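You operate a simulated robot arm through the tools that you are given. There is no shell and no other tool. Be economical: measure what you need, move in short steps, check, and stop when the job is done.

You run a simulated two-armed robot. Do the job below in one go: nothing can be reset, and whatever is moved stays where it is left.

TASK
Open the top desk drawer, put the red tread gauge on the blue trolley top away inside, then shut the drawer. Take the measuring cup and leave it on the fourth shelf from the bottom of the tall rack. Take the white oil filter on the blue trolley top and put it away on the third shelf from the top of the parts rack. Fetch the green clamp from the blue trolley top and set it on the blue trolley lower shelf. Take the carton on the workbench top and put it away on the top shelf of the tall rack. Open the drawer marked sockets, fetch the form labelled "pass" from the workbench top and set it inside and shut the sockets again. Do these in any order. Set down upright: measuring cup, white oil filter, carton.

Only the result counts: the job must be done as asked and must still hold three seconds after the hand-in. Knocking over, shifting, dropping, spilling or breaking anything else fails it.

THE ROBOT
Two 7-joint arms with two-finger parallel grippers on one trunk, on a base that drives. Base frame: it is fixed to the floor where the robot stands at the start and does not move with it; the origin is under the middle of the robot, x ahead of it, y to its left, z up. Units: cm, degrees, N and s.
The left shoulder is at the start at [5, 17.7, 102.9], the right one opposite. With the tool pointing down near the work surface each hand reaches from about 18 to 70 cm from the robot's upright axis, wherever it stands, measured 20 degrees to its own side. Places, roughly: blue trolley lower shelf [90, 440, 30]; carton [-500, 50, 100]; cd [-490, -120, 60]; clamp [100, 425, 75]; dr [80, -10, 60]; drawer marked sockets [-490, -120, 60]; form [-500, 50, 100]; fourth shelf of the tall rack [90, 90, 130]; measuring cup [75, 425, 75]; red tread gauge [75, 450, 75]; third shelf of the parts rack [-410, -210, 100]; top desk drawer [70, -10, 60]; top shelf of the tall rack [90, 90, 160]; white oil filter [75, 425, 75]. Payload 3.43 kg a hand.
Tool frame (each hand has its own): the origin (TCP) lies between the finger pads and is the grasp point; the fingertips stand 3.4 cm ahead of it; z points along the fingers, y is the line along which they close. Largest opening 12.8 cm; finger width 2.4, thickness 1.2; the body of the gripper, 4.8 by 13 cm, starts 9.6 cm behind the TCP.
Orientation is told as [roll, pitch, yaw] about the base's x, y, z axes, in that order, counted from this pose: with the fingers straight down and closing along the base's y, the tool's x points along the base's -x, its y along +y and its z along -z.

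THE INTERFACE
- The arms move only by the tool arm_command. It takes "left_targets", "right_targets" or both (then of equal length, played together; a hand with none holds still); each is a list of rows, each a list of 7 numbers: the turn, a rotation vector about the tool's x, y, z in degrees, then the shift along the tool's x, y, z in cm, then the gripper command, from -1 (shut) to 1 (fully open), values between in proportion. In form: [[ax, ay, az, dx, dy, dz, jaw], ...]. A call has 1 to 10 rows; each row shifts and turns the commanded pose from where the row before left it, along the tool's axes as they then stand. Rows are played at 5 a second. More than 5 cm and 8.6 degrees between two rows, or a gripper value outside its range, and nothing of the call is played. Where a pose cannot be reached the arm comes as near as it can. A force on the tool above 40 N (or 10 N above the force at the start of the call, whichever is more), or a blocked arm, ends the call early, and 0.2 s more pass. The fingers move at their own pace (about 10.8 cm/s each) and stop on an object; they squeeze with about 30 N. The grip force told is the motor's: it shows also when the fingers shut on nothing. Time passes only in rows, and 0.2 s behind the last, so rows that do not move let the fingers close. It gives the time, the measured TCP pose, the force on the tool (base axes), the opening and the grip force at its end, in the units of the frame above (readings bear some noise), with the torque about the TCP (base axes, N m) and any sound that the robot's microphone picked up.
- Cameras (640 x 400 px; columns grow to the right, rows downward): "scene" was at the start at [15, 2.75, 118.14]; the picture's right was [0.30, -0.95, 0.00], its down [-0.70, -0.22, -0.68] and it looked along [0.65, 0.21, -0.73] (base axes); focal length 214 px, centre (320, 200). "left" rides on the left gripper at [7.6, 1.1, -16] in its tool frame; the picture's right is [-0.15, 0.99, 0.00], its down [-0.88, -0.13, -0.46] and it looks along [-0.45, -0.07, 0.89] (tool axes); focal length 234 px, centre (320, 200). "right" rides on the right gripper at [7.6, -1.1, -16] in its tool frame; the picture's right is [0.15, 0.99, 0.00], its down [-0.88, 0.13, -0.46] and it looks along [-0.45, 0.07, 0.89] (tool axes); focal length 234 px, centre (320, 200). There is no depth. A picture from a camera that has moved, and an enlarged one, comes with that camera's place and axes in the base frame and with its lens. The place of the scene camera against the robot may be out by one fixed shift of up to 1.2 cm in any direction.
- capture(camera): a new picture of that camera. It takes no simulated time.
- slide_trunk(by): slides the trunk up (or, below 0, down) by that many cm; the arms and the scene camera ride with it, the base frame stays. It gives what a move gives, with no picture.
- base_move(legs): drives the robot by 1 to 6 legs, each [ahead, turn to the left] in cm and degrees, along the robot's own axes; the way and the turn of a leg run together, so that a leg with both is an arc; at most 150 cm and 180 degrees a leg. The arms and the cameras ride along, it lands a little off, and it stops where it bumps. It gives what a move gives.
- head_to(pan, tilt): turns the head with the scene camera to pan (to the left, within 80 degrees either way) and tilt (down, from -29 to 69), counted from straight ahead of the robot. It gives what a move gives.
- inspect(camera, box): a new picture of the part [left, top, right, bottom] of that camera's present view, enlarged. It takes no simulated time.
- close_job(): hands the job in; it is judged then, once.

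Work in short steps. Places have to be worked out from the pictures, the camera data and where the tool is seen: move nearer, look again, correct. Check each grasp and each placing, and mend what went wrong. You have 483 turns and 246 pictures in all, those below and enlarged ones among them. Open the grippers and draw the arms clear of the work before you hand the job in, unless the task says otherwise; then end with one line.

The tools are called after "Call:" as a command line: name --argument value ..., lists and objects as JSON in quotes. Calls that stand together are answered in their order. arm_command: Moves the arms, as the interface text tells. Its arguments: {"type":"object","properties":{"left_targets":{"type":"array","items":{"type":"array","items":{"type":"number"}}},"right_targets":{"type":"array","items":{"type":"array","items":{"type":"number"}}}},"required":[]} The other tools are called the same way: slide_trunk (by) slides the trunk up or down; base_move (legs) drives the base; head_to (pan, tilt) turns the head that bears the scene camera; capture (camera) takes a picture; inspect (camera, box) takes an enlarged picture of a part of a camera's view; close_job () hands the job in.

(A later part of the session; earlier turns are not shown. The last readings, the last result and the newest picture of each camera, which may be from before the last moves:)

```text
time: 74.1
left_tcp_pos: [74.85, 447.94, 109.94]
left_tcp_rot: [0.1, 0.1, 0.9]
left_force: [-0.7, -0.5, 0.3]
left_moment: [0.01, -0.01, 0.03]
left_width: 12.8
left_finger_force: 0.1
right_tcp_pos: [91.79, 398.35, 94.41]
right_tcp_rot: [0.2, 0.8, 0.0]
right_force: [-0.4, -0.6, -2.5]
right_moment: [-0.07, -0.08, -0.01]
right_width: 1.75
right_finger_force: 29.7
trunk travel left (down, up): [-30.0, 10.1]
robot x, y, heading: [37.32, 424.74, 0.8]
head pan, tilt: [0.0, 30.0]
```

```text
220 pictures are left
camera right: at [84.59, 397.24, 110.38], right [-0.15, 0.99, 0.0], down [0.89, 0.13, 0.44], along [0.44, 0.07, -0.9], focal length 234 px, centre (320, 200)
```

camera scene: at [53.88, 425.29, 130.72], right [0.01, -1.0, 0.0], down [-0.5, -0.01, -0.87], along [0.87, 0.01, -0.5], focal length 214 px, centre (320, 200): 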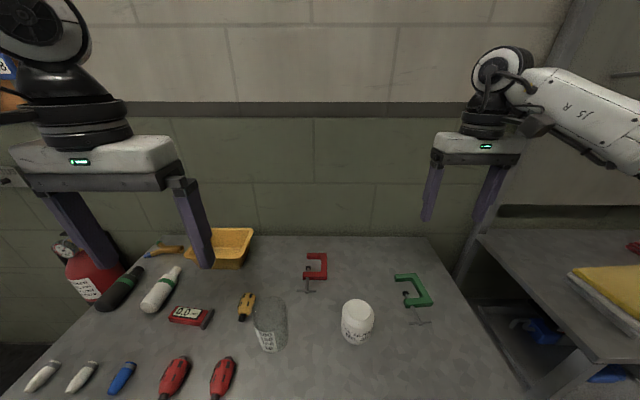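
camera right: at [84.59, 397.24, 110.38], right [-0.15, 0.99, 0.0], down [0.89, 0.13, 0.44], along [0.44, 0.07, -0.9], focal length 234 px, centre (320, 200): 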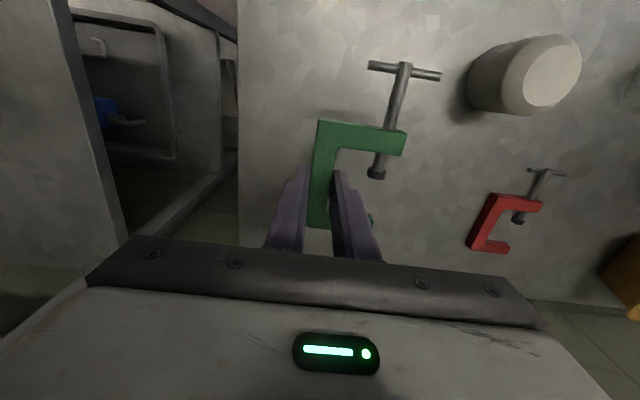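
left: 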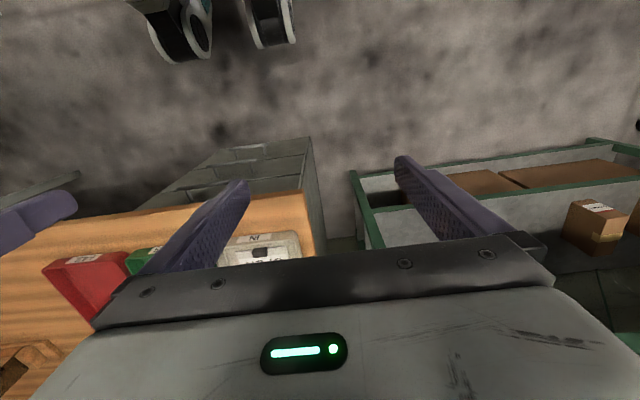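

The clamp is held. I back off, turn the hand so its spine will touch down first, raise the left hand to compensate, and lower the trunk.

Call:
base_move --legs '[[-47, 0]]'

Call:
arm_command --right_targets '[[0, 0, 8.5, 0, 0, 0, -1], [0, 0, 8.5, 0, 0, 0, -1], [0, 0, 8.5, 0, 0, 0, -1], [0, 0, 8.5, 0, 0, 0, -1], [0, 0, 8.5, 0, 0, 0, -1], [0, 0, 8.5, 0, 0, 0, -1], [0, 0, 8.5, 0, 0, 0, -1], [0, 0, 8.5, 0, 0, 0, -1], [0, 0, 8.5, 0, 0, 0, -1], [0, 0, 8.5, 0, 0, 0, -1]]' --left_targets '[[0, 0, 0, 0, 0, -2, 1], [0, 0, 0, 0, 0, -2, 1], [0, 0, 0, 0, 0, -2, 1], [0, 0, 0, 0, 0, -2, 1], [0, 0, 0, 0, 0, -2, 1], [0, 0, 0, 0, 0, -2, 1], [0, 0, 0, 0, 0, -2, 1], [0, 0, 0, 0, 0, -2, 1], [0, 0, 0, 0, 0, -2, 1], [0, 0, 0, 0, 0, -2, 1]]'

Call:
arm_command --right_targets '[[0, 0, 5, 0, 0, 0, -1], [-8, 0, 0, 0, 0, 0, -1], [-8, 0, 0, 0, 0, 0, -1], [-8, 0, 0, 0, 0, 0, -1], [-8, 0, 0, 0, 0, 0, -1], [-8, 0, 0, 0, 0, 0, -1], [0, 0, 0, 0, 0, 0, -1]]'

Call:
slide_trunk --by -30

Call:
capture --camera "scene"

```text
time: 76.9
left_tcp_pos: [27.71, 447.31, 109.92]
left_tcp_rot: [-0.1, 0.1, 1.0]
left_force: [-0.2, -0.3, -1.1]
left_moment: [-0.02, 0.01, 0.01]
left_width: 12.81
left_finger_force: 0.0
right_tcp_pos: [44.7, 397.8, 94.47]
right_tcp_rot: [0.2, 0.9, -0.1]
right_force: [-0.1, -0.4, -3.5]
right_moment: [-0.08, -0.09, 0.02]
right_width: 1.76
right_finger_force: 30.3
trunk travel left (down, up): [-30.0, 10.1]
robot x, y, heading: [-9.94, 423.94, 0.8]
head pan, tilt: [0.0, 30.0]
```

```text
time: 79.1
left_tcp_pos: [26.69, 447.93, 128.09]
left_tcp_rot: [-0.1, -0.1, 0.9]
left_force: [-0.1, 0.1, 0.2]
left_moment: [0.0, -0.02, 0.01]
left_width: 12.79
left_finger_force: 0.0
left hand out of reach, approached as far as the arm can: row 9, 10
right_tcp_pos: [44.68, 397.82, 94.48]
right_tcp_rot: [-0.8, 0.0, -85.2]
right_force: [0.0, -0.2, -4.3]
right_moment: [-0.11, 0.08, 0.01]
right_width: 1.75
right_finger_force: 30.2
trunk travel left (down, up): [-30.0, 10.1]
robot x, y, heading: [-9.47, 424.18, 0.8]
head pan, tilt: [0.0, 30.0]
```

```text
time: 80.7
left_tcp_pos: [26.7, 448.07, 127.97]
left_tcp_rot: [-0.2, -0.1, 0.8]
left_force: [-0.2, -0.6, 0.1]
left_moment: [0.02, 0.02, 0.02]
left_width: 12.81
left_finger_force: 0.0
right_tcp_pos: [44.82, 397.86, 94.32]
right_tcp_rot: [39.2, 0.1, -90.0]
right_force: [-0.5, 0.8, -4.7]
right_moment: [-0.11, 0.11, -0.02]
right_width: 1.75
right_finger_force: 30.2
trunk travel left (down, up): [-30.0, 10.1]
robot x, y, heading: [-9.6, 424.14, 0.8]
head pan, tilt: [0.0, 30.0]
```

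```text
time: 83.7
left_tcp_pos: [26.83, 448.1, 98.15]
left_tcp_rot: [-0.1, -0.1, 0.9]
left_force: [-0.6, 0.6, 0.6]
left_moment: [-0.01, -0.01, 0.01]
left_width: 12.81
left_finger_force: 0.1
right_tcp_pos: [44.71, 397.64, 64.39]
right_tcp_rot: [39.1, 0.1, -90.1]
right_force: [0.5, -0.4, -2.3]
right_moment: [-0.11, 0.15, 0.01]
right_width: 1.79
right_finger_force: 29.9
trunk travel left (down, up): [0.0, 40.1]
robot x, y, heading: [-9.94, 424.18, 0.9]
head pan, tilt: [0.0, 30.0]
```

```text
219 pictures are left
camera scene: at [6.73, 424.63, 100.72], right [0.01, -1.0, 0.0], down [-0.5, -0.01, -0.87], along [0.87, 0.01, -0.5], focal length 214 px, centre (320, 200)
```

scene: 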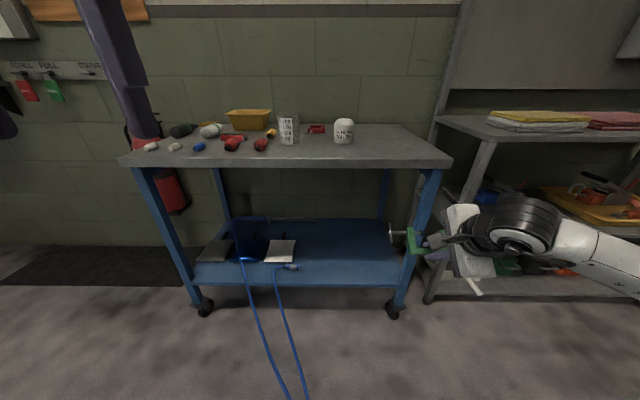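

The shelf is clear between y≈396 and 429, top surface near z≈28.6. I shift the hand left of the leg, lower and extend it before driving in.

Call:
arm_command --right_targets '[[0, 0, 0, 4, 0, 0, -1], [0, 0, 0, 4, 0, 0, -1], [0, 0, 0, 4, 0, 0, -1], [0, 0, 0, 0, -2.5, 3.1, -1], [0, 0, 0, 0, -2.5, 3.1, -1], [0, 0, 0, 0, -2.5, 3.1, -1], [0, 0, 0, 0, -2.5, 3.1, -1], [0, 0, 0, 0, -2.5, 3.1, -1], [0, 0, 0, 0, 0, 0, -1]]'

Call:
arm_command --right_targets '[[0, 0, 0, 0, 2.85, 2.3, -1], [0, 0, 0, 0, 2.85, 2.3, -1], [0, 0, 0, 0, 2.0, 1.6, -1], [0, 0, 0, 0, 0, 0, -1]]'

Call:
capture --camera "scene"

```text
time: 85.7
left_tcp_pos: [26.84, 447.99, 98.1]
left_tcp_rot: [-0.1, -0.1, 0.9]
left_force: [0.4, 0.7, 1.0]
left_moment: [-0.03, 0.01, 0.02]
left_width: 12.79
left_finger_force: 0.1
right_tcp_pos: [44.81, 409.53, 44.47]
right_tcp_rot: [39.1, 0.1, -90.1]
right_force: [-0.1, -0.2, -3.9]
right_moment: [-0.1, 0.12, 0.02]
right_width: 1.76
right_finger_force: 29.9
trunk travel left (down, up): [0.0, 40.1]
robot x, y, heading: [-9.49, 424.19, 0.9]
head pan, tilt: [0.0, 30.0]
```

```text
time: 86.7
left_tcp_pos: [26.85, 448.09, 98.09]
left_tcp_rot: [-0.2, -0.2, 0.9]
left_force: [0.8, -0.9, -0.2]
left_moment: [-0.03, 0.03, -0.03]
left_width: 12.82
left_finger_force: 0.1
right_tcp_pos: [54.63, 409.71, 44.61]
right_tcp_rot: [39.2, 0.1, -90.2]
right_force: [-0.2, -0.2, -3.3]
right_moment: [-0.11, 0.1, 0.01]
right_width: 1.77
right_finger_force: 30.0
trunk travel left (down, up): [0.0, 40.1]
robot x, y, heading: [-9.79, 423.92, 0.7]
head pan, tilt: [0.0, 30.0]
```

```text
218 pictures are left
camera scene: at [6.74, 424.64, 100.71], right [0.01, -1.0, 0.0], down [-0.5, -0.01, -0.87], along [0.87, 0.01, -0.5], focal length 214 px, centre (320, 200)
```

scene: 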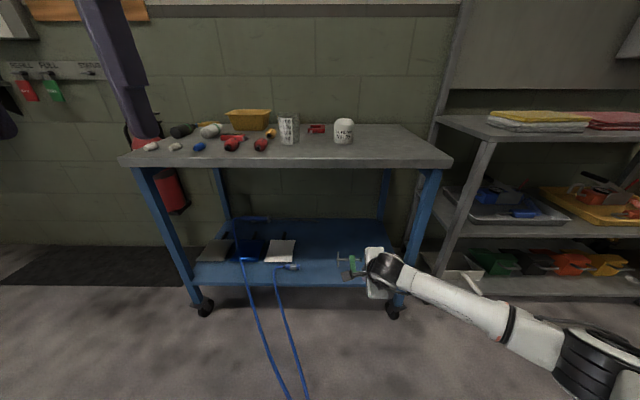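

I shift the hand 6 cm further left for leg clearance, then drive in carefully.

Call:
arm_command --right_targets '[[0, 0, 0, 3, 0, 0, -1], [0, 0, 0, 3, 0, 0, -1], [0, 0, 0, 0, 0, 0, -1]]'

Call:
base_move --legs '[[14, 0]]'

Call:
capture --camera "scene"

Call:
capture --camera "right"

```text
time: 87.5
left_tcp_pos: [26.8, 448.12, 98.08]
left_tcp_rot: [-0.1, -0.1, 0.9]
left_force: [0.2, -0.4, 0.6]
left_moment: [0.03, 0.02, -0.02]
left_width: 12.82
left_finger_force: 0.1
right_tcp_pos: [54.64, 415.91, 44.78]
right_tcp_rot: [39.1, 0.0, -90.1]
right_force: [-0.4, 0.6, -2.5]
right_moment: [-0.09, 0.1, 0.0]
right_width: 1.75
right_finger_force: 29.9
trunk travel left (down, up): [0.0, 40.1]
robot x, y, heading: [-9.83, 424.08, 0.7]
head pan, tilt: [0.0, 30.0]
```

```text
time: 88.8
left_tcp_pos: [40.48, 448.18, 98.08]
left_tcp_rot: [0.0, -0.1, 0.9]
left_force: [0.1, 0.1, -0.5]
left_moment: [0.02, 0.0, 0.01]
left_width: 12.81
left_finger_force: 0.0
right_tcp_pos: [68.35, 415.96, 44.64]
right_tcp_rot: [39.0, 0.1, -90.3]
right_force: [0.8, 0.0, -2.9]
right_moment: [-0.11, 0.17, 0.02]
right_width: 1.76
right_finger_force: 30.2
trunk travel left (down, up): [0.0, 40.1]
robot x, y, heading: [3.82, 424.31, 0.8]
head pan, tilt: [0.0, 30.0]
```

```text
217 pictures are left
camera scene: at [20.43, 424.77, 100.71], right [0.01, -1.0, 0.0], down [-0.5, -0.01, -0.87], along [0.87, 0.01, -0.5], focal length 214 px, centre (320, 200)
```

scene: 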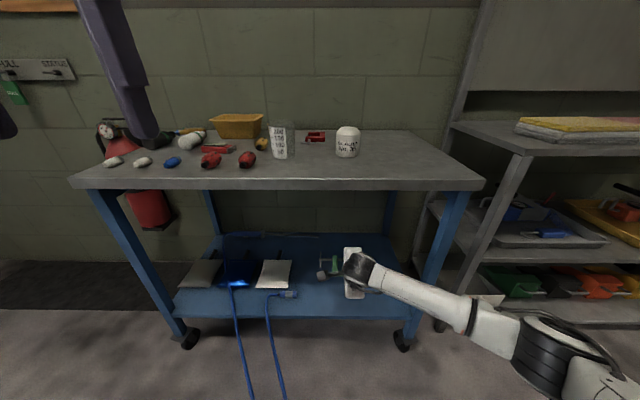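

```text
216 pictures are left
camera right: at [57.44, 423.49, 56.2], right [0.77, 0.14, 0.62], down [-0.19, -0.88, 0.43], along [0.61, -0.45, -0.65], focal length 234 px, centre (320, 200)
```

right: 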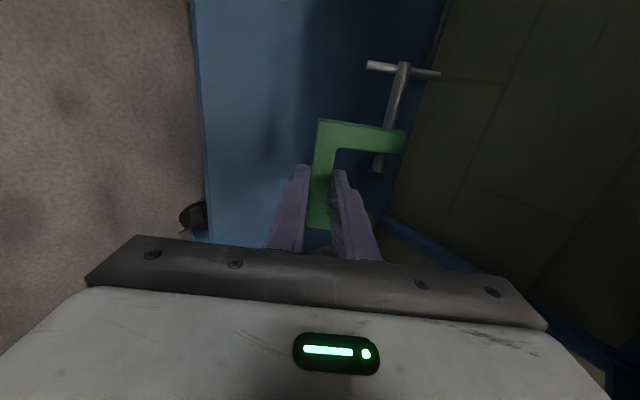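

Still clear. Drive 8 cm more, then lower the clamp towards the shelf with the force guard.

Call:
base_move --legs '[[8, 0]]'

Call:
arm_command --right_targets '[[0, 0, 0, 0, -1.9, 2.33, -1], [0, 0, 0, 0, -1.9, 2.33, -1], [0, 0, 0, 0, -1.26, 1.55, -1], [0, 0, 0, 0, 0, 0, -1]]'

Call:
capture --camera "scene"

Call:
capture --camera "right"

```text
time: 89.9
left_tcp_pos: [48.37, 448.03, 98.03]
left_tcp_rot: [0.0, -0.1, 0.5]
left_force: [0.1, 0.6, -0.3]
left_moment: [0.0, -0.03, -0.01]
left_width: 12.83
left_finger_force: 0.1
right_tcp_pos: [76.03, 415.66, 44.57]
right_tcp_rot: [39.0, 0.2, -90.4]
right_force: [-0.1, -0.3, -3.7]
right_moment: [-0.11, 0.11, 0.02]
right_width: 1.78
right_finger_force: 29.8
trunk travel left (down, up): [0.0, 40.1]
robot x, y, heading: [11.77, 424.27, 0.4]
head pan, tilt: [0.0, 30.0]
```

```text
time: 90.9
left_tcp_pos: [48.42, 448.05, 98.0]
left_tcp_rot: [0.0, -0.1, 0.7]
left_force: [-0.2, 0.3, -0.1]
left_moment: [-0.03, 0.0, -0.02]
left_width: 12.82
left_finger_force: 0.1
right_tcp_pos: [76.13, 415.73, 36.69]
right_tcp_rot: [39.1, 0.1, -90.4]
right_force: [0.3, 0.6, -3.1]
right_moment: [-0.09, 0.11, -0.01]
right_width: 1.76
right_finger_force: 29.9
trunk travel left (down, up): [0.0, 40.1]
robot x, y, heading: [11.68, 424.22, 0.3]
head pan, tilt: [0.0, 30.0]
```

```text
215 pictures are left
camera scene: at [28.23, 424.78, 100.71], right [0.01, -1.0, 0.0], down [-0.5, 0.0, -0.87], along [0.87, 0.01, -0.5], focal length 214 px, centre (320, 200)
```

scene: 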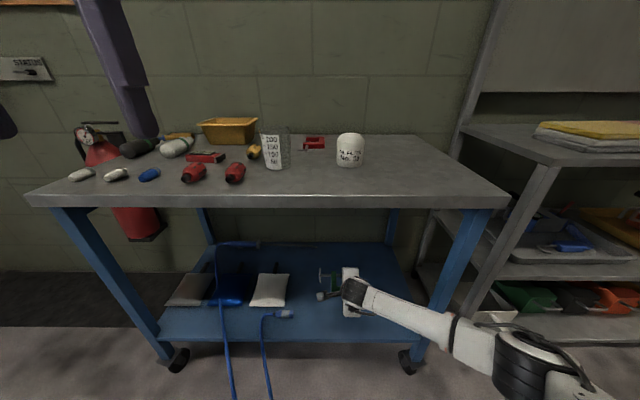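

```text
214 pictures are left
camera right: at [65.26, 423.47, 48.27], right [0.77, 0.14, 0.62], down [-0.19, -0.88, 0.44], along [0.61, -0.45, -0.65], focal length 234 px, centre (320, 200)
```

right: 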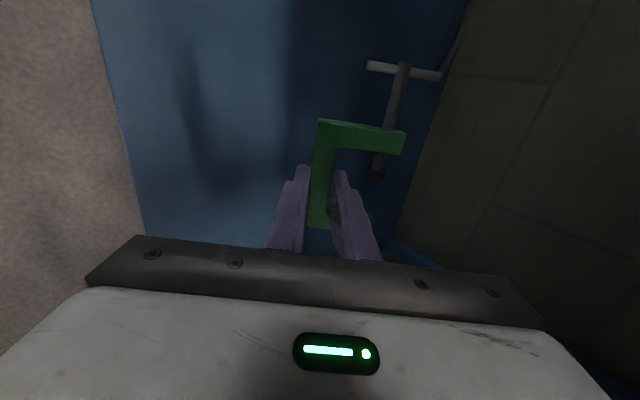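

Inside the shelf and clear. Lower to contact.

Call:
arm_command --right_targets '[[0, 0, 0, 0, -0.94, 1.17, -1], [0, 0, 0, 0, -0.63, 0.78, -1], [0, 0, 0, 0, -0.63, 0.78, -1], [0, 0, 0, 0, -0.5, 0.6, -1], [0, 0, 0, 0, -0.5, 0.6, -1], [0, 0, 0, 0, -0.5, 0.6, -1]]'

```text
time: 92.3
left_tcp_pos: [48.48, 447.98, 98.13]
left_tcp_rot: [-0.1, -0.1, 0.6]
left_force: [0.7, -0.5, -0.1]
left_moment: [-0.02, 0.0, 0.01]
left_width: 12.79
left_finger_force: 0.2
right_tcp_pos: [76.0, 415.73, 30.63]
right_tcp_rot: [39.0, 0.2, -90.4]
right_force: [-0.2, 0.1, -3.3]
right_moment: [-0.12, 0.09, -0.01]
right_width: 1.76
right_finger_force: 29.7
trunk travel left (down, up): [0.0, 40.1]
robot x, y, heading: [11.82, 424.35, 0.3]
head pan, tilt: [0.0, 30.0]
```

Call:
arm_command --right_targets '[[0, 0, 0, 0, -0.5, 0.6, -1], [0, 0, 0, 0, -0.5, 0.6, -1], [0, 0, 0, 0, -0.5, 0.6, -1], [0, 0, 0, 0, -0.5, 0.6, -1], [0, 0, 0, 0, -0.5, 0.6, -1], [0, 0, 0, 0, -0.5, 0.6, -1]]'

Call:
capture --camera "right"

```text
time: 92.8
left_tcp_pos: [48.1, 448.06, 98.16]
left_tcp_rot: [-0.1, -0.3, 0.4]
left_force: [0.2, 0.6, 0.2]
left_moment: [0.0, -0.01, 0.02]
left_width: 12.82
left_finger_force: 0.0
right_tcp_pos: [75.88, 415.92, 29.92]
right_tcp_rot: [39.2, -0.1, -90.6]
right_force: [-19.8, -5.5, 23.4]
right_moment: [-0.33, 0.73, -0.03]
right_width: 1.77
right_finger_force: 30.1
trunk travel left (down, up): [0.0, 40.1]
robot x, y, heading: [11.24, 424.66, 0.2]
head pan, tilt: [0.0, 30.0]
stopped in row 2 (right hand): the force on the tool passed its limit (the readings are from after the stop); the commanded pose is now the measured one
```

```text
213 pictures are left
camera right: at [65.13, 423.61, 41.46], right [0.77, 0.14, 0.63], down [-0.2, -0.88, 0.44], along [0.61, -0.46, -0.65], focal length 234 px, centre (320, 200)
```

right: 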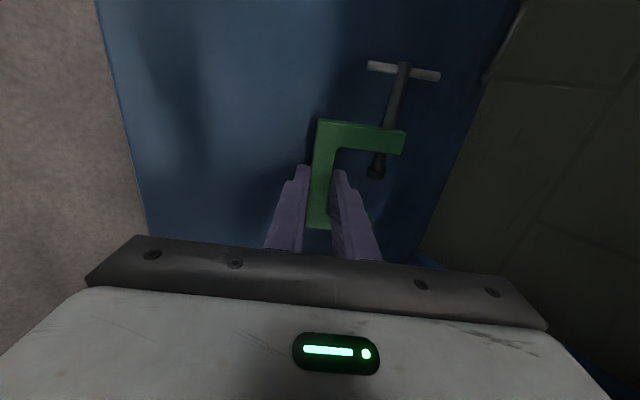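

The clamp touches the shelf. I raise it slightly and open the fingers to 5 cm.

Call:
arm_command --right_targets '[[0, 0, 0, 0, 0.4, -0.6, -1], [0, 0, 0, 0, 0, -0.3, -0.6], [0, 0, 0, 0, 0, -0.5, -0.4], [0, 0, 0, 0, 0, 0, -0.4], [0, 0, 0, 0, 0, 0, -0.4]]'

Call:
capture --camera "right"

```text
time: 94.0
left_tcp_pos: [48.36, 447.94, 98.08]
left_tcp_rot: [-0.2, -0.1, 0.5]
left_force: [-0.7, 0.1, 0.1]
left_moment: [-0.02, 0.01, 0.01]
left_width: 12.82
left_finger_force: 0.0
right_tcp_pos: [75.33, 415.94, 31.0]
right_tcp_rot: [39.1, 0.0, -90.5]
right_force: [1.3, 0.2, -0.2]
right_moment: [-0.03, 0.0, 0.01]
right_width: 3.83
right_finger_force: 0.1
trunk travel left (down, up): [0.0, 40.1]
robot x, y, heading: [11.94, 423.89, 0.5]
head pan, tilt: [0.0, 30.0]
```

```text
212 pictures are left
camera right: at [64.5, 423.64, 42.59], right [0.77, 0.14, 0.62], down [-0.19, -0.88, 0.44], along [0.61, -0.46, -0.65], focal length 234 px, centre (320, 200)
```

right: 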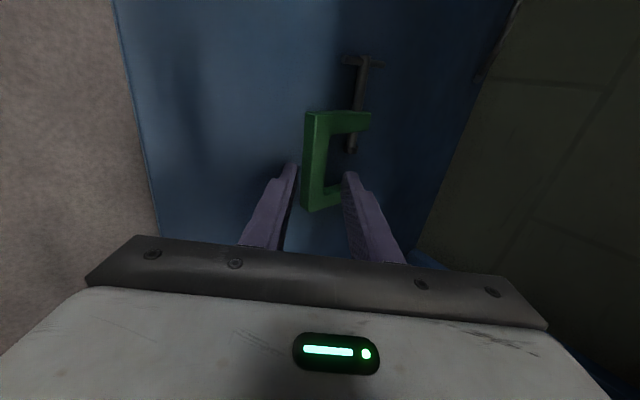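

The clamp lies flat on the lower shelf. Withdraw along the fingers and drive back.

Call:
arm_command --right_targets '[[0, 0, 0, 0, 0, -1.5, -0.4], [0, 0, 0, 0, 0, -3, -0.4], [0, 0, 0, 0, 0, -3, -0.4], [0, 0, 0, 0, 0, -3, -0.4], [0, 0, 0, 0, 0, 0, -0.4]]'

Call:
base_move --legs '[[-25, 0]]'

Call:
capture --camera "scene"

```text
time: 95.2
left_tcp_pos: [48.45, 447.92, 98.05]
left_tcp_rot: [-0.1, -0.1, 0.4]
left_force: [-1.0, 0.3, 0.4]
left_moment: [0.0, -0.05, 0.03]
left_width: 12.81
left_finger_force: 0.1
right_tcp_pos: [68.9, 415.91, 39.04]
right_tcp_rot: [39.1, 0.0, -90.5]
right_force: [0.2, -0.3, -0.3]
right_moment: [0.01, 0.01, 0.03]
right_width: 3.81
right_finger_force: 0.0
trunk travel left (down, up): [0.0, 40.1]
robot x, y, heading: [11.84, 423.99, 0.3]
head pan, tilt: [0.0, 30.0]
```

```text
time: 97.1
left_tcp_pos: [23.15, 447.93, 98.03]
left_tcp_rot: [-0.2, -0.2, 0.6]
left_force: [0.3, 0.8, -0.1]
left_moment: [0.0, 0.01, -0.03]
left_width: 12.81
left_finger_force: 0.0
right_tcp_pos: [43.64, 415.78, 39.12]
right_tcp_rot: [39.2, 0.1, -90.4]
right_force: [0.8, -0.5, -0.3]
right_moment: [0.0, 0.03, 0.0]
right_width: 3.84
right_finger_force: 0.1
trunk travel left (down, up): [0.0, 40.1]
robot x, y, heading: [-13.17, 424.22, 0.6]
head pan, tilt: [0.0, 30.0]
```

```text
211 pictures are left
camera scene: at [3.02, 424.6, 100.72], right [0.01, -1.0, 0.0], down [-0.5, 0.0, -0.87], along [0.87, 0.01, -0.5], focal length 214 px, centre (320, 200)
```

scene: 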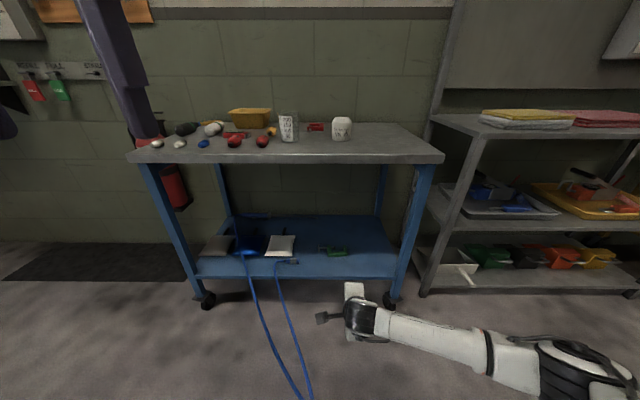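

The green clamp rests on the lower shelf. Now raise the trunk and reset the right hand to fingers-down, yaw 0.

Call:
slide_trunk --by 25

Call:
arm_command --right_targets '[[8, 0, 0, 0, 0, -3, 0], [8, 0, 0, 0, 0, -3, 0], [8, 0, 0, 0, 0, -3, 0], [8, 0, 0, 0, 0, -3, 0], [7, 0, 0, 0, 0, -3, 0], [0, 0, -8.2, 0, 0, -3, 0], [0, 0, -8.2, 0, 0, -3, 0], [0, 0, -8.2, 0, 0, -3, 0], [0, 0, -8.2, 0, 0, -3, 0], [0, 0, -8.2, 0, 0, 0, 0]]'

Call:
arm_command --right_targets '[[0, 0, -8.2, 0, 0, 0, 0.5], [0, 0, -8.2, 0, 0, 0, 0.5], [0, 0, -8.2, 0, 0, 0, 0.5], [0, 0, -8.2, 0, 0, 0, 0.5], [0, 0, -8.2, 0, 0, 0, 0.5], [0, 0, -8.2, 0, 0, 0, 0.5], [0, -8.5, 0, 0, 0, 0, 0.5], [0, -8.5, 0, 0, 0, 0, 0.5], [0, -8.5, 0, 0, 0, 0, 0.5], [0, -8.5, 0, 0, 0, 0, 0.5]]'

Call:
arm_command --right_targets '[[0, -8.5, 0, 0, 0, 0, 0.7], [0, -8.5, 0, 0, 0, 0, 0.7], [0, -8.5, 0, 0, 0, 0, 0.7], [0, 0, 0, 0, 0, 0, 0.7]]'

Call:
capture --camera "scene"

Call:
capture --camera "right"

```text
time: 99.7
left_tcp_pos: [23.26, 447.8, 123.03]
left_tcp_rot: [0.0, -0.2, 0.6]
left_force: [-0.1, -0.6, 0.1]
left_moment: [-0.03, -0.01, 0.0]
left_width: 12.8
left_finger_force: 0.0
right_tcp_pos: [43.63, 415.7, 64.09]
right_tcp_rot: [39.1, -0.1, -90.4]
right_force: [-0.7, -0.4, 0.8]
right_moment: [0.03, -0.01, 0.04]
right_width: 3.85
right_finger_force: 0.0
trunk travel left (down, up): [-25.0, 15.1]
robot x, y, heading: [-13.41, 424.43, 0.3]
head pan, tilt: [0.0, 30.0]
```

```text
time: 101.8
left_tcp_pos: [23.12, 447.82, 123.06]
left_tcp_rot: [-0.1, -0.2, 0.6]
left_force: [0.5, 0.6, -0.6]
left_moment: [-0.01, 0.01, 0.02]
left_width: 12.79
left_finger_force: 0.0
right_tcp_pos: [37.76, 415.59, 89.66]
right_tcp_rot: [0.1, 0.0, -49.4]
right_force: [0.4, -0.3, -0.2]
right_moment: [0.02, -0.03, 0.01]
right_width: 6.4
right_finger_force: 0.1
trunk travel left (down, up): [-25.0, 15.1]
robot x, y, heading: [-13.47, 424.15, 0.1]
head pan, tilt: [0.0, 30.0]
```

```text
time: 104.0
left_tcp_pos: [23.17, 447.83, 123.15]
left_tcp_rot: [-0.1, -0.1, 0.6]
left_force: [-0.2, 0.0, -0.6]
left_moment: [0.07, 0.0, 0.01]
left_width: 12.81
left_finger_force: 0.1
right_tcp_pos: [37.86, 415.87, 89.49]
right_tcp_rot: [0.1, -34.2, -0.3]
right_force: [-0.4, 0.0, -0.8]
right_moment: [0.0, -0.02, 0.02]
right_width: 9.65
right_finger_force: 0.1
trunk travel left (down, up): [-25.0, 15.1]
robot x, y, heading: [-13.52, 423.91, 0.5]
head pan, tilt: [0.0, 30.0]
```

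```text
time: 105.0
left_tcp_pos: [23.23, 447.94, 123.14]
left_tcp_rot: [-0.1, -0.1, 0.6]
left_force: [-0.2, 0.2, 0.9]
left_moment: [-0.03, -0.01, -0.03]
left_width: 12.8
left_finger_force: 0.1
right_tcp_pos: [37.77, 415.68, 89.45]
right_tcp_rot: [0.1, -59.6, -0.4]
right_force: [0.8, 0.0, 0.1]
right_moment: [0.05, -0.01, 0.0]
right_width: 10.87
right_finger_force: 0.1
trunk travel left (down, up): [-25.0, 15.1]
robot x, y, heading: [-13.7, 424.21, 0.5]
head pan, tilt: [0.0, 30.0]
```

```text
210 pictures are left
camera scene: at [3.01, 424.6, 125.72], right [0.01, -1.0, 0.0], down [-0.5, 0.0, -0.87], along [0.87, 0.01, -0.5], focal length 214 px, centre (320, 200)
```

scene: 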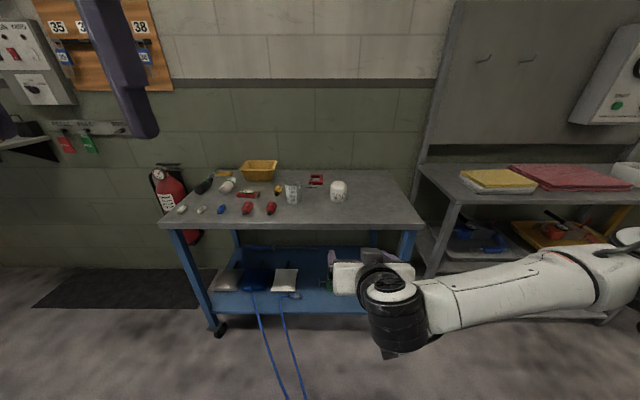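

```text
209 pictures are left
camera right: at [20.26, 414.72, 90.98], right [-0.07, 0.99, -0.13], down [0.05, 0.13, 0.99], along [1.0, 0.06, -0.06], focal length 234 px, centre (320, 200)
```

right: 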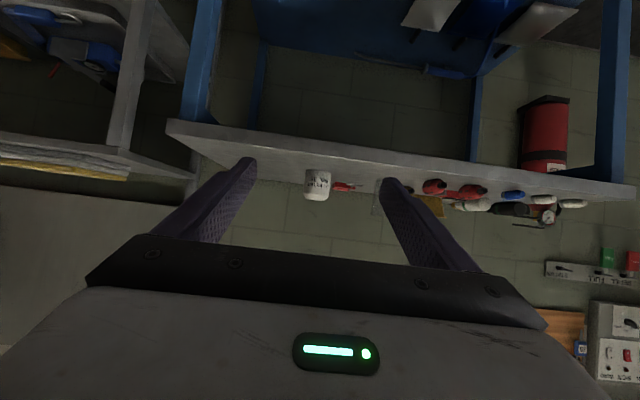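

I shift the base left ~15 cm by a small S so the right hand lines up with the cup.

Call:
base_move --legs '[[0, 32], [29, 0], [0, -32]]'

Call:
capture --camera "scene"

Call:
capture --camera "right"

```text
time: 110.1
left_tcp_pos: [46.99, 463.74, 123.09]
left_tcp_rot: [-0.2, -0.1, 1.4]
left_force: [0.0, 0.1, 0.0]
left_moment: [-0.03, 0.0, 0.03]
left_width: 12.82
left_finger_force: 0.1
right_tcp_pos: [62.01, 431.9, 89.52]
right_tcp_rot: [0.1, -59.7, 0.5]
right_force: [-0.5, -1.5, 0.5]
right_moment: [-0.01, 0.0, 0.01]
right_width: 10.89
right_finger_force: 0.0
trunk travel left (down, up): [-25.0, 15.1]
robot x, y, heading: [10.56, 439.65, 1.2]
head pan, tilt: [0.0, 30.0]
```

```text
208 pictures are left
camera scene: at [27.06, 440.22, 125.72], right [0.02, -1.0, 0.0], down [-0.5, -0.01, -0.87], along [0.87, 0.02, -0.5], focal length 214 px, centre (320, 200)
```

scene: 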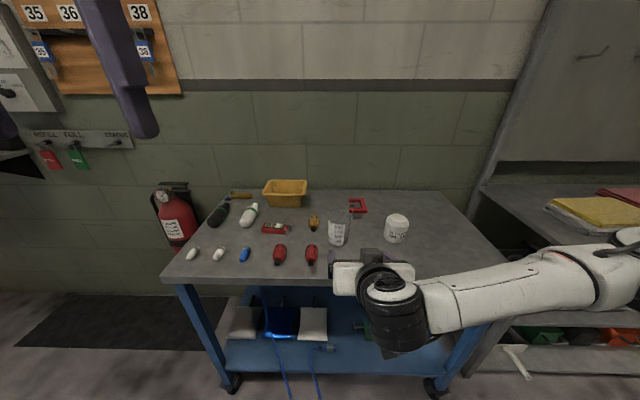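

```text
207 pictures are left
camera right: at [44.45, 430.6, 91.0], right [-0.08, 0.99, -0.13], down [0.05, 0.13, 0.99], along [1.0, 0.08, -0.06], focal length 234 px, centre (320, 200)
```

right: 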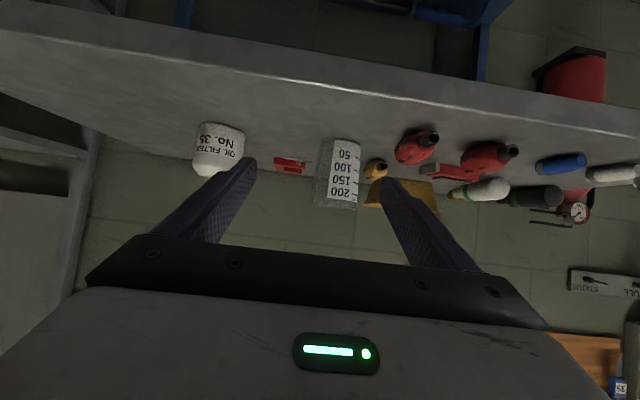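

The cup is about (81, 434.5), ~10 cm tall, 6 cm across. I line the hand up, lower to z≈85.5 and drive in part-way.

Call:
arm_command --right_targets '[[0, 0, 0, 1.2, 1.3, 0.7, 0.4], [0, 0, 0, 1.2, 1.3, 0.7, 0.4], [0, 0, 0, 1.06, 0, 0.6, 0.4], [0, 0, 0, 0, 0, 0, 0.4]]'

Call:
base_move --legs '[[11, -1]]'

Call:
capture --camera "right"

Call:
capture --camera "scene"

```text
time: 111.1
left_tcp_pos: [47.02, 463.76, 123.14]
left_tcp_rot: [-0.2, -0.1, 1.4]
left_force: [0.1, -0.1, -0.7]
left_moment: [-0.01, 0.0, -0.02]
left_width: 12.82
left_finger_force: 0.1
right_tcp_pos: [61.85, 434.46, 85.47]
right_tcp_rot: [0.0, -59.5, 0.5]
right_force: [-0.6, 0.0, -0.4]
right_moment: [0.01, -0.03, 0.0]
right_width: 8.97
right_finger_force: 0.1
trunk travel left (down, up): [-25.0, 15.1]
robot x, y, heading: [10.42, 439.52, 1.1]
head pan, tilt: [0.0, 30.0]
```

```text
time: 112.3
left_tcp_pos: [58.35, 463.19, 123.07]
left_tcp_rot: [0.0, 0.0, 0.5]
left_force: [0.1, -0.5, -0.2]
left_moment: [0.01, 0.03, 0.0]
left_width: 12.81
left_finger_force: 0.0
right_tcp_pos: [72.78, 433.7, 85.46]
right_tcp_rot: [0.0, -59.5, -0.6]
right_force: [-0.3, 0.0, -1.3]
right_moment: [0.03, 0.02, -0.03]
right_width: 8.97
right_finger_force: 0.1
trunk travel left (down, up): [-25.0, 15.1]
robot x, y, heading: [21.09, 440.23, 0.3]
head pan, tilt: [0.0, 30.0]
```

```text
206 pictures are left
camera right: at [55.22, 432.7, 86.97], right [-0.07, 0.99, -0.13], down [0.06, 0.13, 0.99], along [1.0, 0.06, -0.06], focal length 234 px, centre (320, 200)
```

right: 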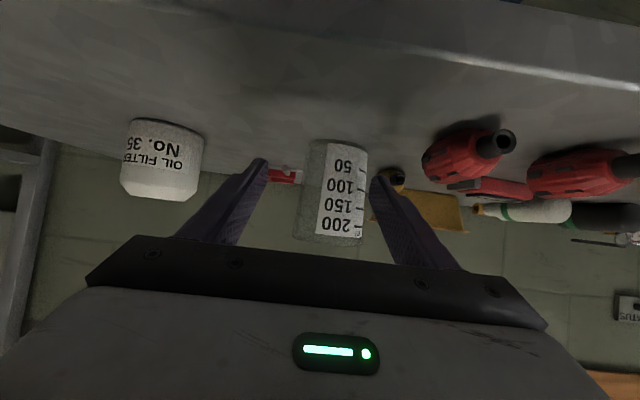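

```text
205 pictures are left
camera scene: at [38.03, 440.1, 125.7], right [0.0, -1.0, 0.0], down [-0.5, 0.0, -0.87], along [0.87, 0.0, -0.5], focal length 214 px, centre (320, 200)
```

scene: 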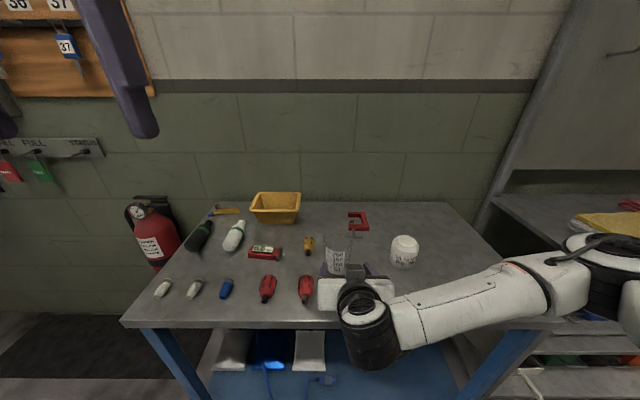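

Cup is 1.6 cm left of the tool axis, centre near x≈81. Correct and push in 8 cm with the arm.

Call:
arm_command --right_targets '[[0, 0, 0, 0, 1.6, 0, 0.4], [0, 0, 0, -1.03, 0, 1.78, 0.4], [0, 0, 0, -1.03, 0, 1.78, 0.4], [0, 0, 0, -1.03, 0, 1.78, 0.4], [0, 0, 0, 0, 0, 0, 0.4]]'

Call:
capture --camera "right"

```text
time: 113.5
left_tcp_pos: [58.29, 463.41, 123.1]
left_tcp_rot: [-0.1, -0.1, 0.4]
left_force: [0.2, 0.3, -0.2]
left_moment: [-0.02, 0.01, -0.03]
left_width: 12.79
left_finger_force: 0.1
right_tcp_pos: [78.96, 435.08, 85.46]
right_tcp_rot: [0.0, -59.7, -0.4]
right_force: [0.7, 0.2, -0.5]
right_moment: [-0.01, -0.01, -0.02]
right_width: 8.95
right_finger_force: 0.1
trunk travel left (down, up): [-25.0, 15.1]
robot x, y, heading: [21.55, 439.41, 0.4]
head pan, tilt: [0.0, 30.0]
```

```text
204 pictures are left
camera right: at [61.37, 434.19, 86.91], right [-0.07, 0.99, -0.13], down [0.05, 0.13, 0.99], along [1.0, 0.06, -0.06], focal length 234 px, centre (320, 200)
```

right: 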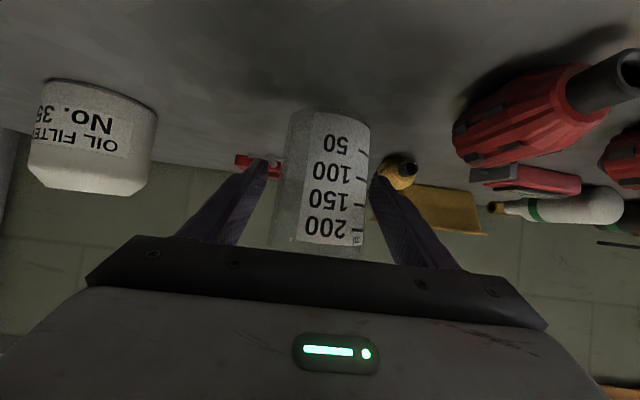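

The cup is now nearly at the TCP. Move 1 cm further and close gently.

Call:
arm_command --right_targets '[[0, 0, 0, -0.6, 0.5, 1.0, 0.4], [0, 0, 0, 0, 0, 0, 0.2], [0, 0, 0, 0, 0, 0, 0], [0, 0, 0, 0, 0, 0, -0.3], [0, 0, 0, 0, 0, 0, -0.3]]'

Call:
capture --camera "right"

```text
time: 114.7
left_tcp_pos: [58.32, 463.2, 123.22]
left_tcp_rot: [-0.1, -0.1, 0.4]
left_force: [-0.3, 0.3, 0.1]
left_moment: [0.01, 0.01, -0.02]
left_width: 12.77
left_finger_force: 0.1
right_tcp_pos: [79.95, 435.69, 85.37]
right_tcp_rot: [0.1, -59.6, -0.6]
right_force: [0.0, -0.3, 0.9]
right_moment: [0.05, -0.03, -0.04]
right_width: 6.41
right_finger_force: 30.0
trunk travel left (down, up): [-25.0, 15.1]
robot x, y, heading: [21.47, 439.48, 0.4]
head pan, tilt: [0.0, 30.0]
```

```text
203 pictures are left
camera right: at [62.55, 434.65, 86.88], right [-0.07, 0.99, -0.13], down [0.05, 0.13, 0.99], along [1.0, 0.06, -0.06], focal length 234 px, centre (320, 200)
```

right: 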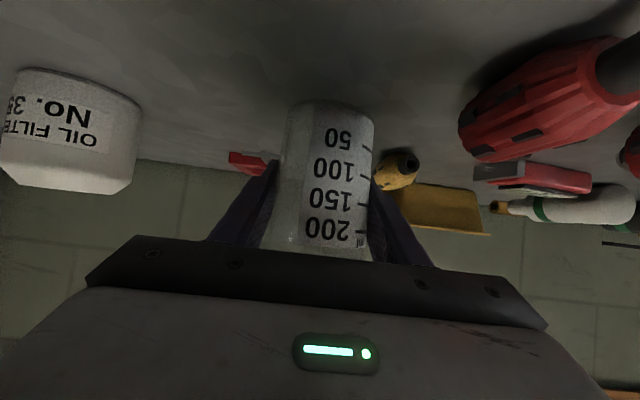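

Gripped at 6.4 cm. Lift 10 cm straight up.

Call:
arm_command --right_targets '[[0, 0, 0, -1.3, 0, -0.75, -1], [0, 0, 0, -2.6, 0, -1.5, -1], [0, 0, 0, -2.6, 0, -1.5, -1], [0, 0, 0, -2.6, 0, -1.5, -1], [0, 0, 0, 0, 0, 0, -1]]'

Call:
capture --camera "right"

Call:
capture --camera "left"

```text
time: 115.9
left_tcp_pos: [58.27, 463.2, 123.07]
left_tcp_rot: [-0.2, -0.2, 0.3]
left_force: [-0.5, 0.8, 0.7]
left_moment: [-0.02, -0.01, -0.01]
left_width: 12.75
left_finger_force: 0.0
right_tcp_pos: [80.13, 435.95, 95.91]
right_tcp_rot: [-0.1, -59.4, -0.4]
right_force: [-0.2, -0.1, -0.6]
right_moment: [0.01, 0.01, 0.01]
right_width: 6.42
right_finger_force: 30.1
trunk travel left (down, up): [-25.0, 15.1]
robot x, y, heading: [21.27, 440.01, 0.3]
head pan, tilt: [0.0, 30.0]
```

```text
202 pictures are left
camera right: at [62.6, 434.87, 97.42], right [-0.07, 0.99, -0.13], down [0.05, 0.13, 0.99], along [1.0, 0.06, -0.06], focal length 234 px, centre (320, 200)
```

right: 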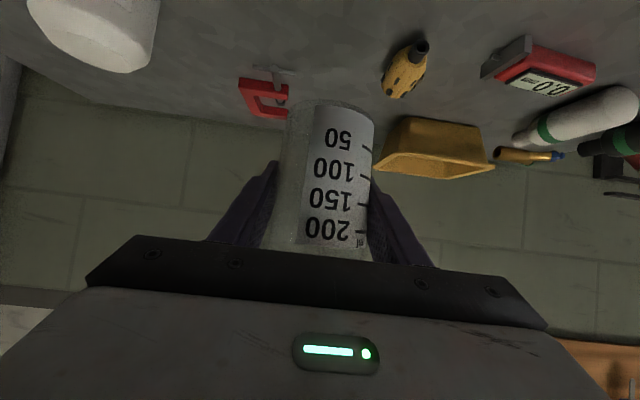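

```text
201 pictures are left
camera left: at [50.58, 464.26, 139.03], right [0.14, 0.99, 0.0], down [0.88, -0.12, 0.46], along [0.45, -0.07, -0.89], focal length 234 px, centre (320, 200)
```

left: 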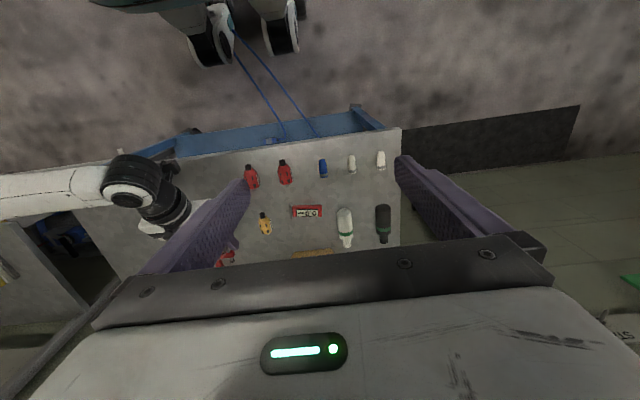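

Cup is safely up. Retract the right hand a bit and turn the left hand by 90° so it can take the gauge across its width.

Call:
arm_command --right_targets '[[0, 0, 0, 1.75, -1.5, -3.05, -1], [0, 0, 0, 1.75, -1.5, -3.05, -1], [0, 0, 0, 1.75, -1.5, -3.05, -1], [0, 0, 0, 1.75, -1.5, -3.05, -1], [0, 0, 0, 0, 0, 0, -1], [0, 0, 0, 0, 0, 0, -1], [0, 0, 0, 0, 0, 0, -1], [0, 0, 0, 0, 0, 0, -1], [0, 0, 0, 0, 0, 0, -1], [0, 0, 0, 0, 0, 0, -1]]' --left_targets '[[0, 0, -8.2, 0, 0, 0, 0], [0, 0, -8.2, 0, 0, 0, 0], [0, 0, -8.2, 0, 0, 0, 0], [0, 0, -8.2, 0, 0, 0, 0], [0, 0, -8.2, 0, 0, 0, 0], [0, 0, -8.2, 0, 0, 0, 0], [0, 0, -8.2, 0, 0, 0, 0], [0, 0, -8.2, 0, 0, 0, 0], [0, 0, -8.2, 0, 0, 0, 0], [0, 0, -8.2, 0, 0, 0, 0]]'

Call:
arm_command --left_targets '[[0, 0, -8, 0, 0, 4, 0], [0, 0, 0, 0, -4, 4, 0], [0, 0, 0, 0, -4, 4, 0], [0, 0, 0, 0, -4, 4, 0], [0, 0, 0, 0, -4, 4, 0], [0, 0, 0, 2, -4, 2, 0], [0, 0, 0, 2.5, -4, 0, 0], [0, 0, 0, 2.5, 0, 0, 0], [0, 0, 0, 0, 0, 0, 0]]'

Call:
capture --camera "left"

```text
time: 118.1
left_tcp_pos: [58.29, 463.25, 123.08]
left_tcp_rot: [-0.1, 0.1, 82.5]
left_force: [-0.2, -0.4, 0.3]
left_moment: [0.04, -0.01, -0.01]
left_width: 6.41
left_finger_force: 0.0
right_tcp_pos: [65.92, 429.65, 96.16]
right_tcp_rot: [0.1, -59.6, -0.5]
right_force: [0.3, -0.6, -0.2]
right_moment: [0.03, -0.04, 0.03]
right_width: 6.4
right_finger_force: 30.1
trunk travel left (down, up): [-25.0, 15.1]
robot x, y, heading: [21.59, 439.55, 0.1]
head pan, tilt: [0.0, 30.0]
```

```text
refused: row 2 steps farther than a row can; nothing moved
```

```text
200 pictures are left
camera left: at [56.07, 455.8, 139.07], right [-0.96, 0.27, 0.0], down [0.24, 0.86, 0.45], along [0.13, 0.44, -0.89], focal length 234 px, centre (320, 200)
```

left: 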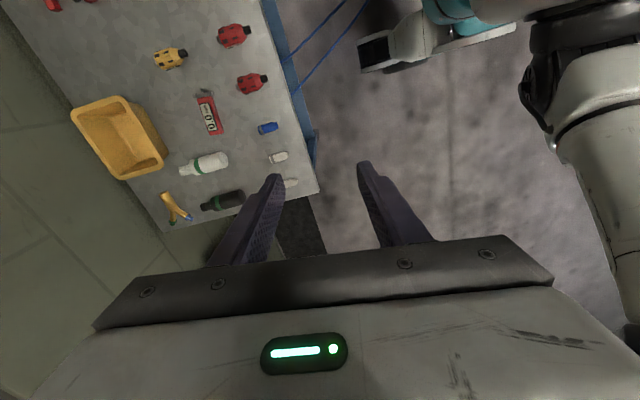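

Yaw 82.5° already matches the gauge's tilt. Gauge at about (82.8, 455.9). Move above it in smaller steps.

Call:
arm_command --left_targets '[[0, 0, 0, 0.58, -3.6, 3, 0], [0, 0, 0, 0.58, -3.6, 3, 0], [0, 0, 0, 0.58, -3.6, 3, 0], [0, 0, 0, 0.58, -3.6, 3, 0], [0, 0, 0, 0.58, -3.6, 3, 0], [0, 0, 0, 0.58, -3.6, 3, 0], [0, 0, 0, 0.58, -3.6, 3, 0], [0, 0, 0, 0, 0, 4, 0], [0, 0, 0, 0, 0, 0, 0]]'

Call:
capture --camera "left"

```text
time: 120.1
left_tcp_pos: [71.92, 460.97, 103.73]
left_tcp_rot: [-0.1, 0.2, 82.3]
left_force: [-0.1, 0.5, 0.4]
left_moment: [0.03, 0.0, 0.0]
left_width: 6.4
left_finger_force: 0.0
left hand out of reach, approached as far as the arm can: row 2, 3, 4, 5, 6, 7
right_tcp_pos: [65.96, 429.8, 96.0]
right_tcp_rot: [0.1, -59.7, -0.5]
right_force: [0.1, 0.0, -1.2]
right_moment: [0.01, -0.01, -0.01]
right_width: 6.39
right_finger_force: 30.4
trunk travel left (down, up): [-25.0, 15.1]
robot x, y, heading: [21.42, 439.77, 0.0]
head pan, tilt: [0.0, 30.0]
```

```text
199 pictures are left
camera left: at [69.71, 453.52, 119.63], right [-0.96, 0.28, 0.0], down [0.25, 0.86, 0.45], along [0.13, 0.44, -0.89], focal length 234 px, centre (320, 200)
```

left: 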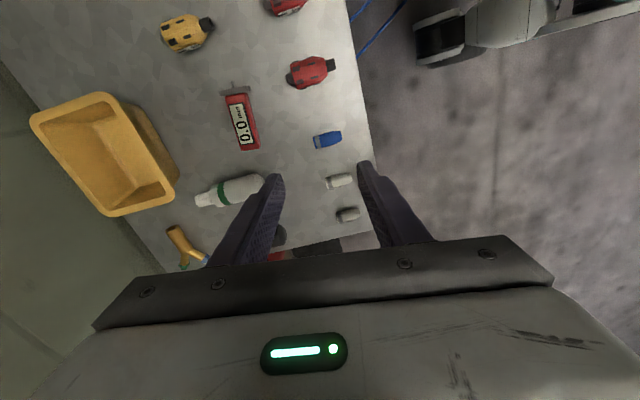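

Gauge at (83.0, 455.7). Continue to it at lower height.

Call:
arm_command --left_targets '[[0, 0, 0, 0.9, -2.9, 3, 0], [0, 0, 0, 0.9, -2.9, 3, 0], [0, 0, 0, 0.9, -2.9, 3, 0], [0, 0, 0, 1, -2.9, 2, 0], [0, 0, 0, 0, 0, 0, 0]]'

Call:
capture --camera "left"

```text
time: 121.3
left_tcp_pos: [75.47, 461.55, 92.14]
left_tcp_rot: [-0.1, 0.2, 82.2]
left_force: [-0.5, -0.2, 0.0]
left_moment: [0.0, 0.01, 0.01]
left_width: 6.41
left_finger_force: 0.1
left hand out of reach, approached as far as the arm can: row 1, 2, 3, 4
right_tcp_pos: [65.98, 429.66, 96.16]
right_tcp_rot: [0.1, -59.6, -0.5]
right_force: [0.1, -0.1, -0.5]
right_moment: [0.01, -0.02, 0.0]
right_width: 6.39
right_finger_force: 30.2
trunk travel left (down, up): [-25.0, 15.1]
robot x, y, heading: [21.25, 440.1, 0.2]
head pan, tilt: [0.0, 30.0]
```

```text
198 pictures are left
camera left: at [73.24, 454.04, 108.16], right [-0.96, 0.28, 0.0], down [0.24, 0.86, 0.45], along [0.13, 0.43, -0.89], focal length 234 px, centre (320, 200)
```

left: 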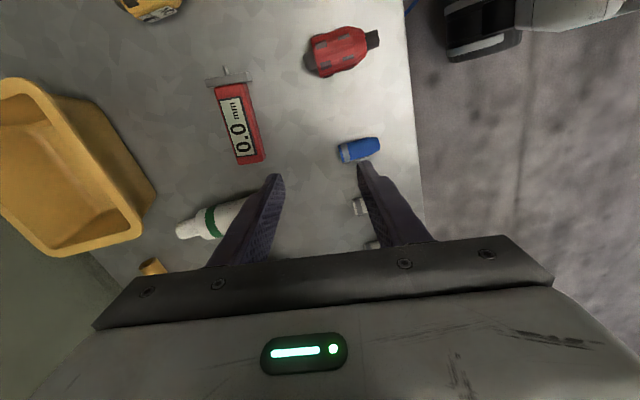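

Arm reach is limiting; I drive 8 cm closer (hands are above all the items) and then centre on the gauge.

Call:
base_move --legs '[[8, 0]]'

Call:
arm_command --left_targets '[[0, 0, 0, 3, 0, 0, 0], [0, 0, 0, 2.8, 0, 0, 0], [0, 0, 0, 0, 0, 0, 0]]'

Call:
capture --camera "left"

```text
time: 122.4
left_tcp_pos: [83.58, 461.43, 92.19]
left_tcp_rot: [-0.2, 0.3, 82.3]
left_force: [1.0, 0.5, -0.6]
left_moment: [-0.02, 0.03, -0.01]
left_width: 6.4
left_finger_force: 0.1
right_tcp_pos: [73.87, 429.65, 95.92]
right_tcp_rot: [0.2, -59.6, -0.6]
right_force: [0.2, -0.6, -0.2]
right_moment: [-0.01, 0.03, 0.03]
right_width: 6.42
right_finger_force: 29.8
trunk travel left (down, up): [-25.0, 15.1]
robot x, y, heading: [29.27, 440.22, 0.2]
head pan, tilt: [0.0, 30.0]
```

```text
time: 123.2
left_tcp_pos: [80.38, 457.83, 92.16]
left_tcp_rot: [-0.3, 0.4, 82.3]
left_force: [-0.4, -1.1, 0.3]
left_moment: [0.01, -0.02, -0.02]
left_width: 6.4
left_finger_force: 0.0
left hand out of reach, approached as far as the arm can: row 1, 2
right_tcp_pos: [73.92, 429.73, 95.93]
right_tcp_rot: [-0.1, -59.5, -0.7]
right_force: [0.0, 0.3, -0.4]
right_moment: [-0.04, -0.03, 0.01]
right_width: 6.42
right_finger_force: 30.2
trunk travel left (down, up): [-25.0, 15.1]
robot x, y, heading: [29.28, 439.42, 0.2]
head pan, tilt: [0.0, 30.0]
```

```text
197 pictures are left
camera left: at [78.12, 450.44, 108.22], right [-0.96, 0.28, -0.01], down [0.24, 0.86, 0.45], along [0.13, 0.43, -0.89], focal length 234 px, centre (320, 200)
```

left: 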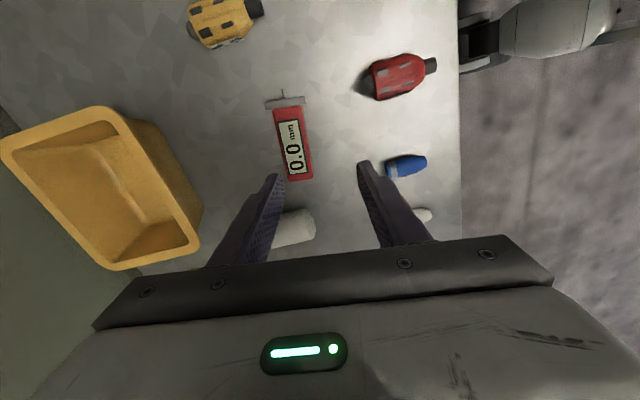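

Lower slightly while moving 2 cm right, then correct x with the base.

Call:
arm_command --left_targets '[[0, 0, 0, 1, 0, 1.5, 0], [0, 0, 0, 1, 0, 1.5, 0], [0, 0, 0, 0, 0, 0, 0]]'

```text
time: 124.0
left_tcp_pos: [79.09, 457.08, 89.66]
left_tcp_rot: [-0.3, 0.2, 82.3]
left_force: [-0.8, 1.1, -0.5]
left_moment: [0.0, 0.0, -0.05]
left_width: 6.43
left_finger_force: 0.1
left hand out of reach, approached as far as the arm can: row 1, 2
right_tcp_pos: [73.84, 429.66, 96.01]
right_tcp_rot: [0.1, -59.6, -0.7]
right_force: [0.3, -0.4, -1.1]
right_moment: [-0.04, 0.03, 0.02]
right_width: 6.39
right_finger_force: 30.1
trunk travel left (down, up): [-25.0, 15.1]
robot x, y, heading: [29.53, 439.79, 0.1]
head pan, tilt: [0.0, 30.0]
```

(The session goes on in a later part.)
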